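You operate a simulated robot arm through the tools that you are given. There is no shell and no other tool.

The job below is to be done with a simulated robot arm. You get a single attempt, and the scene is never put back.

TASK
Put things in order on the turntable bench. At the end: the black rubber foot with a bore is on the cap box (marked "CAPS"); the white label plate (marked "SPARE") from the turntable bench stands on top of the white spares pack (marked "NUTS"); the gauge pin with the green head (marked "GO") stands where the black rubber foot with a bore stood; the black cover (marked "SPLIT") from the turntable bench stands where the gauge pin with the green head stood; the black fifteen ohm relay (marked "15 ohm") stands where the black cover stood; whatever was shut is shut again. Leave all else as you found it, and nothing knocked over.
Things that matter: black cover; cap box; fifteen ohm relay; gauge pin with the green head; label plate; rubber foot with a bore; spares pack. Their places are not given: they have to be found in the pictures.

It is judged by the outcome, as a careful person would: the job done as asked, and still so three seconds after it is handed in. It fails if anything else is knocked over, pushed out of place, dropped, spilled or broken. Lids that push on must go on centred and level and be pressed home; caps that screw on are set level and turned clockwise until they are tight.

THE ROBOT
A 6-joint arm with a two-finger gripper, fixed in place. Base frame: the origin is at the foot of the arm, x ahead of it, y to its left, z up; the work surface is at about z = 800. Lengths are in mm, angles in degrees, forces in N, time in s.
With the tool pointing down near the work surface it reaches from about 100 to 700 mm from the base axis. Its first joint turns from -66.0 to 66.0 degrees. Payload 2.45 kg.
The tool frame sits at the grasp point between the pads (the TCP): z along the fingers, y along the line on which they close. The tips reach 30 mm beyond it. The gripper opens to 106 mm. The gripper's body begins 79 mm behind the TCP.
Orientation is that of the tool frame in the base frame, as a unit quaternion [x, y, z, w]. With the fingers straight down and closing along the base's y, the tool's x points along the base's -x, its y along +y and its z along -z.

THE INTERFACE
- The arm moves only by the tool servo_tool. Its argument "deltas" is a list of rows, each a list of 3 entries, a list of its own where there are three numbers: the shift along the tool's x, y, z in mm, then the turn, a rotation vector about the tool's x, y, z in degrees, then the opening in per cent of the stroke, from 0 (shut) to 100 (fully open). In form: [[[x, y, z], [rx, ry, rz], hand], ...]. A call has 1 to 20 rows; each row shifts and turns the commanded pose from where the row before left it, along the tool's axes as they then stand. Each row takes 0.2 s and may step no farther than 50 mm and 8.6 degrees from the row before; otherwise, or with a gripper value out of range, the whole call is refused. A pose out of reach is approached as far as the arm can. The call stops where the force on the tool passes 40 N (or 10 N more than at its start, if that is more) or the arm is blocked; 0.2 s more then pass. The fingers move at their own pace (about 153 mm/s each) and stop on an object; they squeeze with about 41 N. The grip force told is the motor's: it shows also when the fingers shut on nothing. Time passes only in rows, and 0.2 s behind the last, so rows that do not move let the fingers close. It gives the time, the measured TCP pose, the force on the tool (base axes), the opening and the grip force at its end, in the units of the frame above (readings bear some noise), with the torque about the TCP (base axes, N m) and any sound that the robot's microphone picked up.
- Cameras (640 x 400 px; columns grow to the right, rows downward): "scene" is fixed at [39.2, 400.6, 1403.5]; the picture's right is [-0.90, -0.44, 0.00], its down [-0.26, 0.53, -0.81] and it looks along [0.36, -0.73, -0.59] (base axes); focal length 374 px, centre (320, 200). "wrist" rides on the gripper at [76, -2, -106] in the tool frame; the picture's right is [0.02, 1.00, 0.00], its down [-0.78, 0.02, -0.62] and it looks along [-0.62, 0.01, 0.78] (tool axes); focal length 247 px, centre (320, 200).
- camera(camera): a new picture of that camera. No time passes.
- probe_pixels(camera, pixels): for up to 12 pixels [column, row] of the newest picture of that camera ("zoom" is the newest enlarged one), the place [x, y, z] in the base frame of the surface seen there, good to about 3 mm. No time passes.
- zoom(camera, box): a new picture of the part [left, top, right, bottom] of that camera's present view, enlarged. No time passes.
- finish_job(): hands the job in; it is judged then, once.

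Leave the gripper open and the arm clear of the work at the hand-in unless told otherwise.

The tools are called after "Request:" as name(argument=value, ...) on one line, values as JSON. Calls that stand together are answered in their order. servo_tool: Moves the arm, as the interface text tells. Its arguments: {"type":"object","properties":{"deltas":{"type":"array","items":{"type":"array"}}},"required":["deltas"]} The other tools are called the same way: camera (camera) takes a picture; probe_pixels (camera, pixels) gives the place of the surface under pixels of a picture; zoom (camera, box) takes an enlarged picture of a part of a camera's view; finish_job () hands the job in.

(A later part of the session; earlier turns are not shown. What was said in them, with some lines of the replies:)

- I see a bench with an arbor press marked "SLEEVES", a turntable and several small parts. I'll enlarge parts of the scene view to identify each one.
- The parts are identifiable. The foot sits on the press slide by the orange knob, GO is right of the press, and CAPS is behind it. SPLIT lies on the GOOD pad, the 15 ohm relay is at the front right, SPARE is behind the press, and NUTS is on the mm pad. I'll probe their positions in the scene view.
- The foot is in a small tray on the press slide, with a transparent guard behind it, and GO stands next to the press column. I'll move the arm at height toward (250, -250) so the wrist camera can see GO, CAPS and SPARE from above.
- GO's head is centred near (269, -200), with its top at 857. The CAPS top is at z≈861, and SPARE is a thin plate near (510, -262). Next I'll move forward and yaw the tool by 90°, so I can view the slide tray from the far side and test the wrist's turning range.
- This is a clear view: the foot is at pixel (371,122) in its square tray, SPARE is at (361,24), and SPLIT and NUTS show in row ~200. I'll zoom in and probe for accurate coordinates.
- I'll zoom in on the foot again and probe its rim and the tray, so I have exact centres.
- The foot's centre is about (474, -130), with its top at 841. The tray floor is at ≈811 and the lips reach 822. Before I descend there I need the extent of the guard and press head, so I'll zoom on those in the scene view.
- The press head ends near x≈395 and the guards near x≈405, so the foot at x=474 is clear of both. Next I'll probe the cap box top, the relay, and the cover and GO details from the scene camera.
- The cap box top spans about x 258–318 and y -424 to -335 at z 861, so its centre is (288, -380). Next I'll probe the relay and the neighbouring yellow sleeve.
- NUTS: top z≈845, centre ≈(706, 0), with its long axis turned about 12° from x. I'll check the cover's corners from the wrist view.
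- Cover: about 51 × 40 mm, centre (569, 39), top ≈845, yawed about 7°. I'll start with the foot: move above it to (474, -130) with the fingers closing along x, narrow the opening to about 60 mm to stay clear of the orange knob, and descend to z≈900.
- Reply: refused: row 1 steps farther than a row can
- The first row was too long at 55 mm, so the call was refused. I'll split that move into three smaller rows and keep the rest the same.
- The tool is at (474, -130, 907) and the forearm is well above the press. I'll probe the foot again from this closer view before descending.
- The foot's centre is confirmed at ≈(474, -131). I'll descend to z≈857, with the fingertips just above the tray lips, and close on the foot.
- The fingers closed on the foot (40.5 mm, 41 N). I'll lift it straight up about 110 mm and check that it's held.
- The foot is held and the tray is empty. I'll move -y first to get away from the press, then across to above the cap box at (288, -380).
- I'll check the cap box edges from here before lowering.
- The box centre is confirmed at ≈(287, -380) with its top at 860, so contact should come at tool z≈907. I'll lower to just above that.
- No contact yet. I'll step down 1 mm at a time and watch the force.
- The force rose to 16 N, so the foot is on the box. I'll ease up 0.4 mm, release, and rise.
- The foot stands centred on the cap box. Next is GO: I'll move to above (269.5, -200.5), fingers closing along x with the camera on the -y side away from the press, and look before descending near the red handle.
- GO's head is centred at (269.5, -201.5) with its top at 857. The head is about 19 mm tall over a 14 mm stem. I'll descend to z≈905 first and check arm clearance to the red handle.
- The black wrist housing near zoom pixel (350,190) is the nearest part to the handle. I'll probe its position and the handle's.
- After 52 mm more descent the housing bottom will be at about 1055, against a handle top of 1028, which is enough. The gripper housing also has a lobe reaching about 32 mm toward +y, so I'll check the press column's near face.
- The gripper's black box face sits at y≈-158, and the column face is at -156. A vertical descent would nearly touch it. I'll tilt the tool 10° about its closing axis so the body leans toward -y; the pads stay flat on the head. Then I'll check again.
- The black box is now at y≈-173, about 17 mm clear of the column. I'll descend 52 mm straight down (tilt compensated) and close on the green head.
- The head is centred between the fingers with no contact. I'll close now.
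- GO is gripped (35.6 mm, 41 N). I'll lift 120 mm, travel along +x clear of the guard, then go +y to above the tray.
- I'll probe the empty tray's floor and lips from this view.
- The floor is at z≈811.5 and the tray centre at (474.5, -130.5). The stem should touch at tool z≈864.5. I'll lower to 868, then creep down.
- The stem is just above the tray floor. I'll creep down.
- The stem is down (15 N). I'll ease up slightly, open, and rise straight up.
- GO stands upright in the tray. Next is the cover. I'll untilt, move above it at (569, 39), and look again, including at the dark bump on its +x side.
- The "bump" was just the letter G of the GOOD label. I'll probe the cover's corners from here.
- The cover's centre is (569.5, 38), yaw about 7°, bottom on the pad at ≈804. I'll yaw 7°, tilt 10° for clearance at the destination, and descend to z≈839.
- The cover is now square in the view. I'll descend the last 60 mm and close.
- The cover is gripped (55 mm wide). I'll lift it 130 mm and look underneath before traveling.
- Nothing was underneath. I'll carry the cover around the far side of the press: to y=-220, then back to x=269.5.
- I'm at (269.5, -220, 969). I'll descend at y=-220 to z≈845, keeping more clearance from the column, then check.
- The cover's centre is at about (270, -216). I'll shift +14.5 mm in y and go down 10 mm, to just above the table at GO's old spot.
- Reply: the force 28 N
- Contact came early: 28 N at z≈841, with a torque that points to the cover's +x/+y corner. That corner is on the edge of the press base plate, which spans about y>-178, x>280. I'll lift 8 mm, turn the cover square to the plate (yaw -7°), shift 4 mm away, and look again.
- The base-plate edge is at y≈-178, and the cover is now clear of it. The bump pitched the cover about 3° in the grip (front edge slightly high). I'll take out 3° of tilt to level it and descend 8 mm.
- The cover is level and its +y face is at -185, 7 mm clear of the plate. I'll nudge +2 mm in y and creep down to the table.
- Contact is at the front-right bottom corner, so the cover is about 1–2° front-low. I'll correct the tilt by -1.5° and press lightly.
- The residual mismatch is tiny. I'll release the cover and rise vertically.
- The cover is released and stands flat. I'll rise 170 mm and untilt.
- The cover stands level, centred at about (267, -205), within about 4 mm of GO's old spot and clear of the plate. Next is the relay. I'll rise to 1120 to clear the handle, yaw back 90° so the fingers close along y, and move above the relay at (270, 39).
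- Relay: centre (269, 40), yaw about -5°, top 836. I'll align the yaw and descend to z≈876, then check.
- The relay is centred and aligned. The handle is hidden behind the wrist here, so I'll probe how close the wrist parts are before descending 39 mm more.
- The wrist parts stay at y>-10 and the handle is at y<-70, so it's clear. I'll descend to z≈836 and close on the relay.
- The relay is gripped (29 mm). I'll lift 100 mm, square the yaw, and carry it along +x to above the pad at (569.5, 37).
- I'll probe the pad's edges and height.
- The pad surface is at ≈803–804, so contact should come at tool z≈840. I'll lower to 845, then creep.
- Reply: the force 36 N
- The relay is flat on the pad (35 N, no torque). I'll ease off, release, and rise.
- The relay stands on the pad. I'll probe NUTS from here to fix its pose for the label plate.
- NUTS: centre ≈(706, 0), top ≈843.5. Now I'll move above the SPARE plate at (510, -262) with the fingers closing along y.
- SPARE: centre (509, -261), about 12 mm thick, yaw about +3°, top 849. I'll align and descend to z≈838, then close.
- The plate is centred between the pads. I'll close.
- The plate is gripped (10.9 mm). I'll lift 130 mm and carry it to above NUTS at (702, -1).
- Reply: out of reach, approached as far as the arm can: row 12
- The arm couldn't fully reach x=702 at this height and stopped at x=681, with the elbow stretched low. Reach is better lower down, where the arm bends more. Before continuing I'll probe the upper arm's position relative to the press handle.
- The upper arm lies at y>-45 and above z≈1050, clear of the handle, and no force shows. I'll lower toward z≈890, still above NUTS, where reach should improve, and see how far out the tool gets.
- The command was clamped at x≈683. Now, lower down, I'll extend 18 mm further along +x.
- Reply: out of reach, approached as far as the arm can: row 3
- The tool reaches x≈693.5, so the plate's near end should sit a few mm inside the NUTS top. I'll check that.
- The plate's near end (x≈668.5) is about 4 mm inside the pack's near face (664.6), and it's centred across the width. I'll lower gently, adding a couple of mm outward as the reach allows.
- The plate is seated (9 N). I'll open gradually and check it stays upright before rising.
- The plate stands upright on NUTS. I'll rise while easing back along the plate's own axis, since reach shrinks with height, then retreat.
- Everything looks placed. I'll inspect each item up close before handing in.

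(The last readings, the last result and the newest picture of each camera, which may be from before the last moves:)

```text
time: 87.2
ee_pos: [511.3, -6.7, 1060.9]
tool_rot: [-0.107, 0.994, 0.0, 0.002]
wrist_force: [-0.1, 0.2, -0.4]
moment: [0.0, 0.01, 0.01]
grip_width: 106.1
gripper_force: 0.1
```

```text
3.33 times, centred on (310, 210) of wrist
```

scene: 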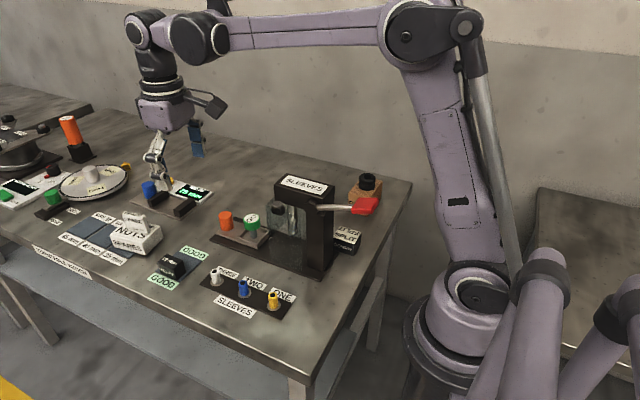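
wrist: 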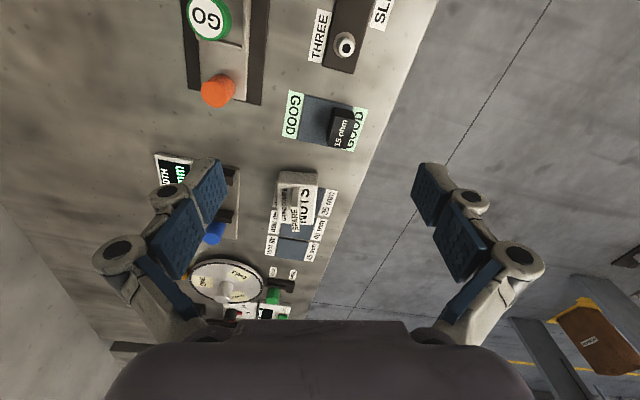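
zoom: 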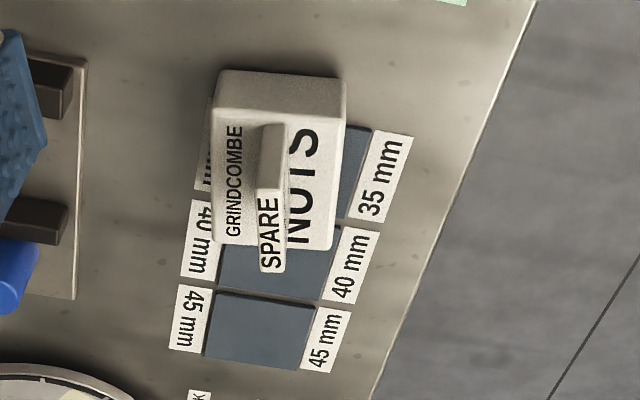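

All five items are in place: the foot is on CAPS, SPARE stands on NUTS, GO is in the tray, SPLIT is at GO's old spot, and the relay is on the GOOD pad. Nothing else looks moved or opened. The gripper is open and the arm is clear, so I'm handing the job in.

Request:
finish_job()

```text
The job is handed in.
```

I moved all five items to where you asked and handed the job in. In the last close-up pictures everything stood upright, and nothing else on the bench looked moved.

| Item | Where it is now |
|---|---|
| Rubber foot with a bore | Centred on top of the cap box ("CAPS") |
| Label plate ("SPARE") | Standing on the spares pack ("NUTS"), about 10 mm short of the pack's middle because that was the limit of the arm's reach |
| Gauge pin with the green head ("GO") | Upright in the press tray where the foot stood |
| Black cover ("SPLIT") | Where the gauge pin stood, about 4 mm off its exact centre to stay clear of the press base plate |
| Fifteen ohm relay ("15 ohm") | On the "GOOD" pad where the cover stood, within about 2 mm |

While I was lowering the cover, one corner touched the edge of the press base plate at about 28 N. I lifted it, turned it square to the plate and set it down again; it now stands level.

I didn't find anything shut that had to be opened, so there was nothing to shut again. At hand-in the gripper was open and the arm was clear of the work.
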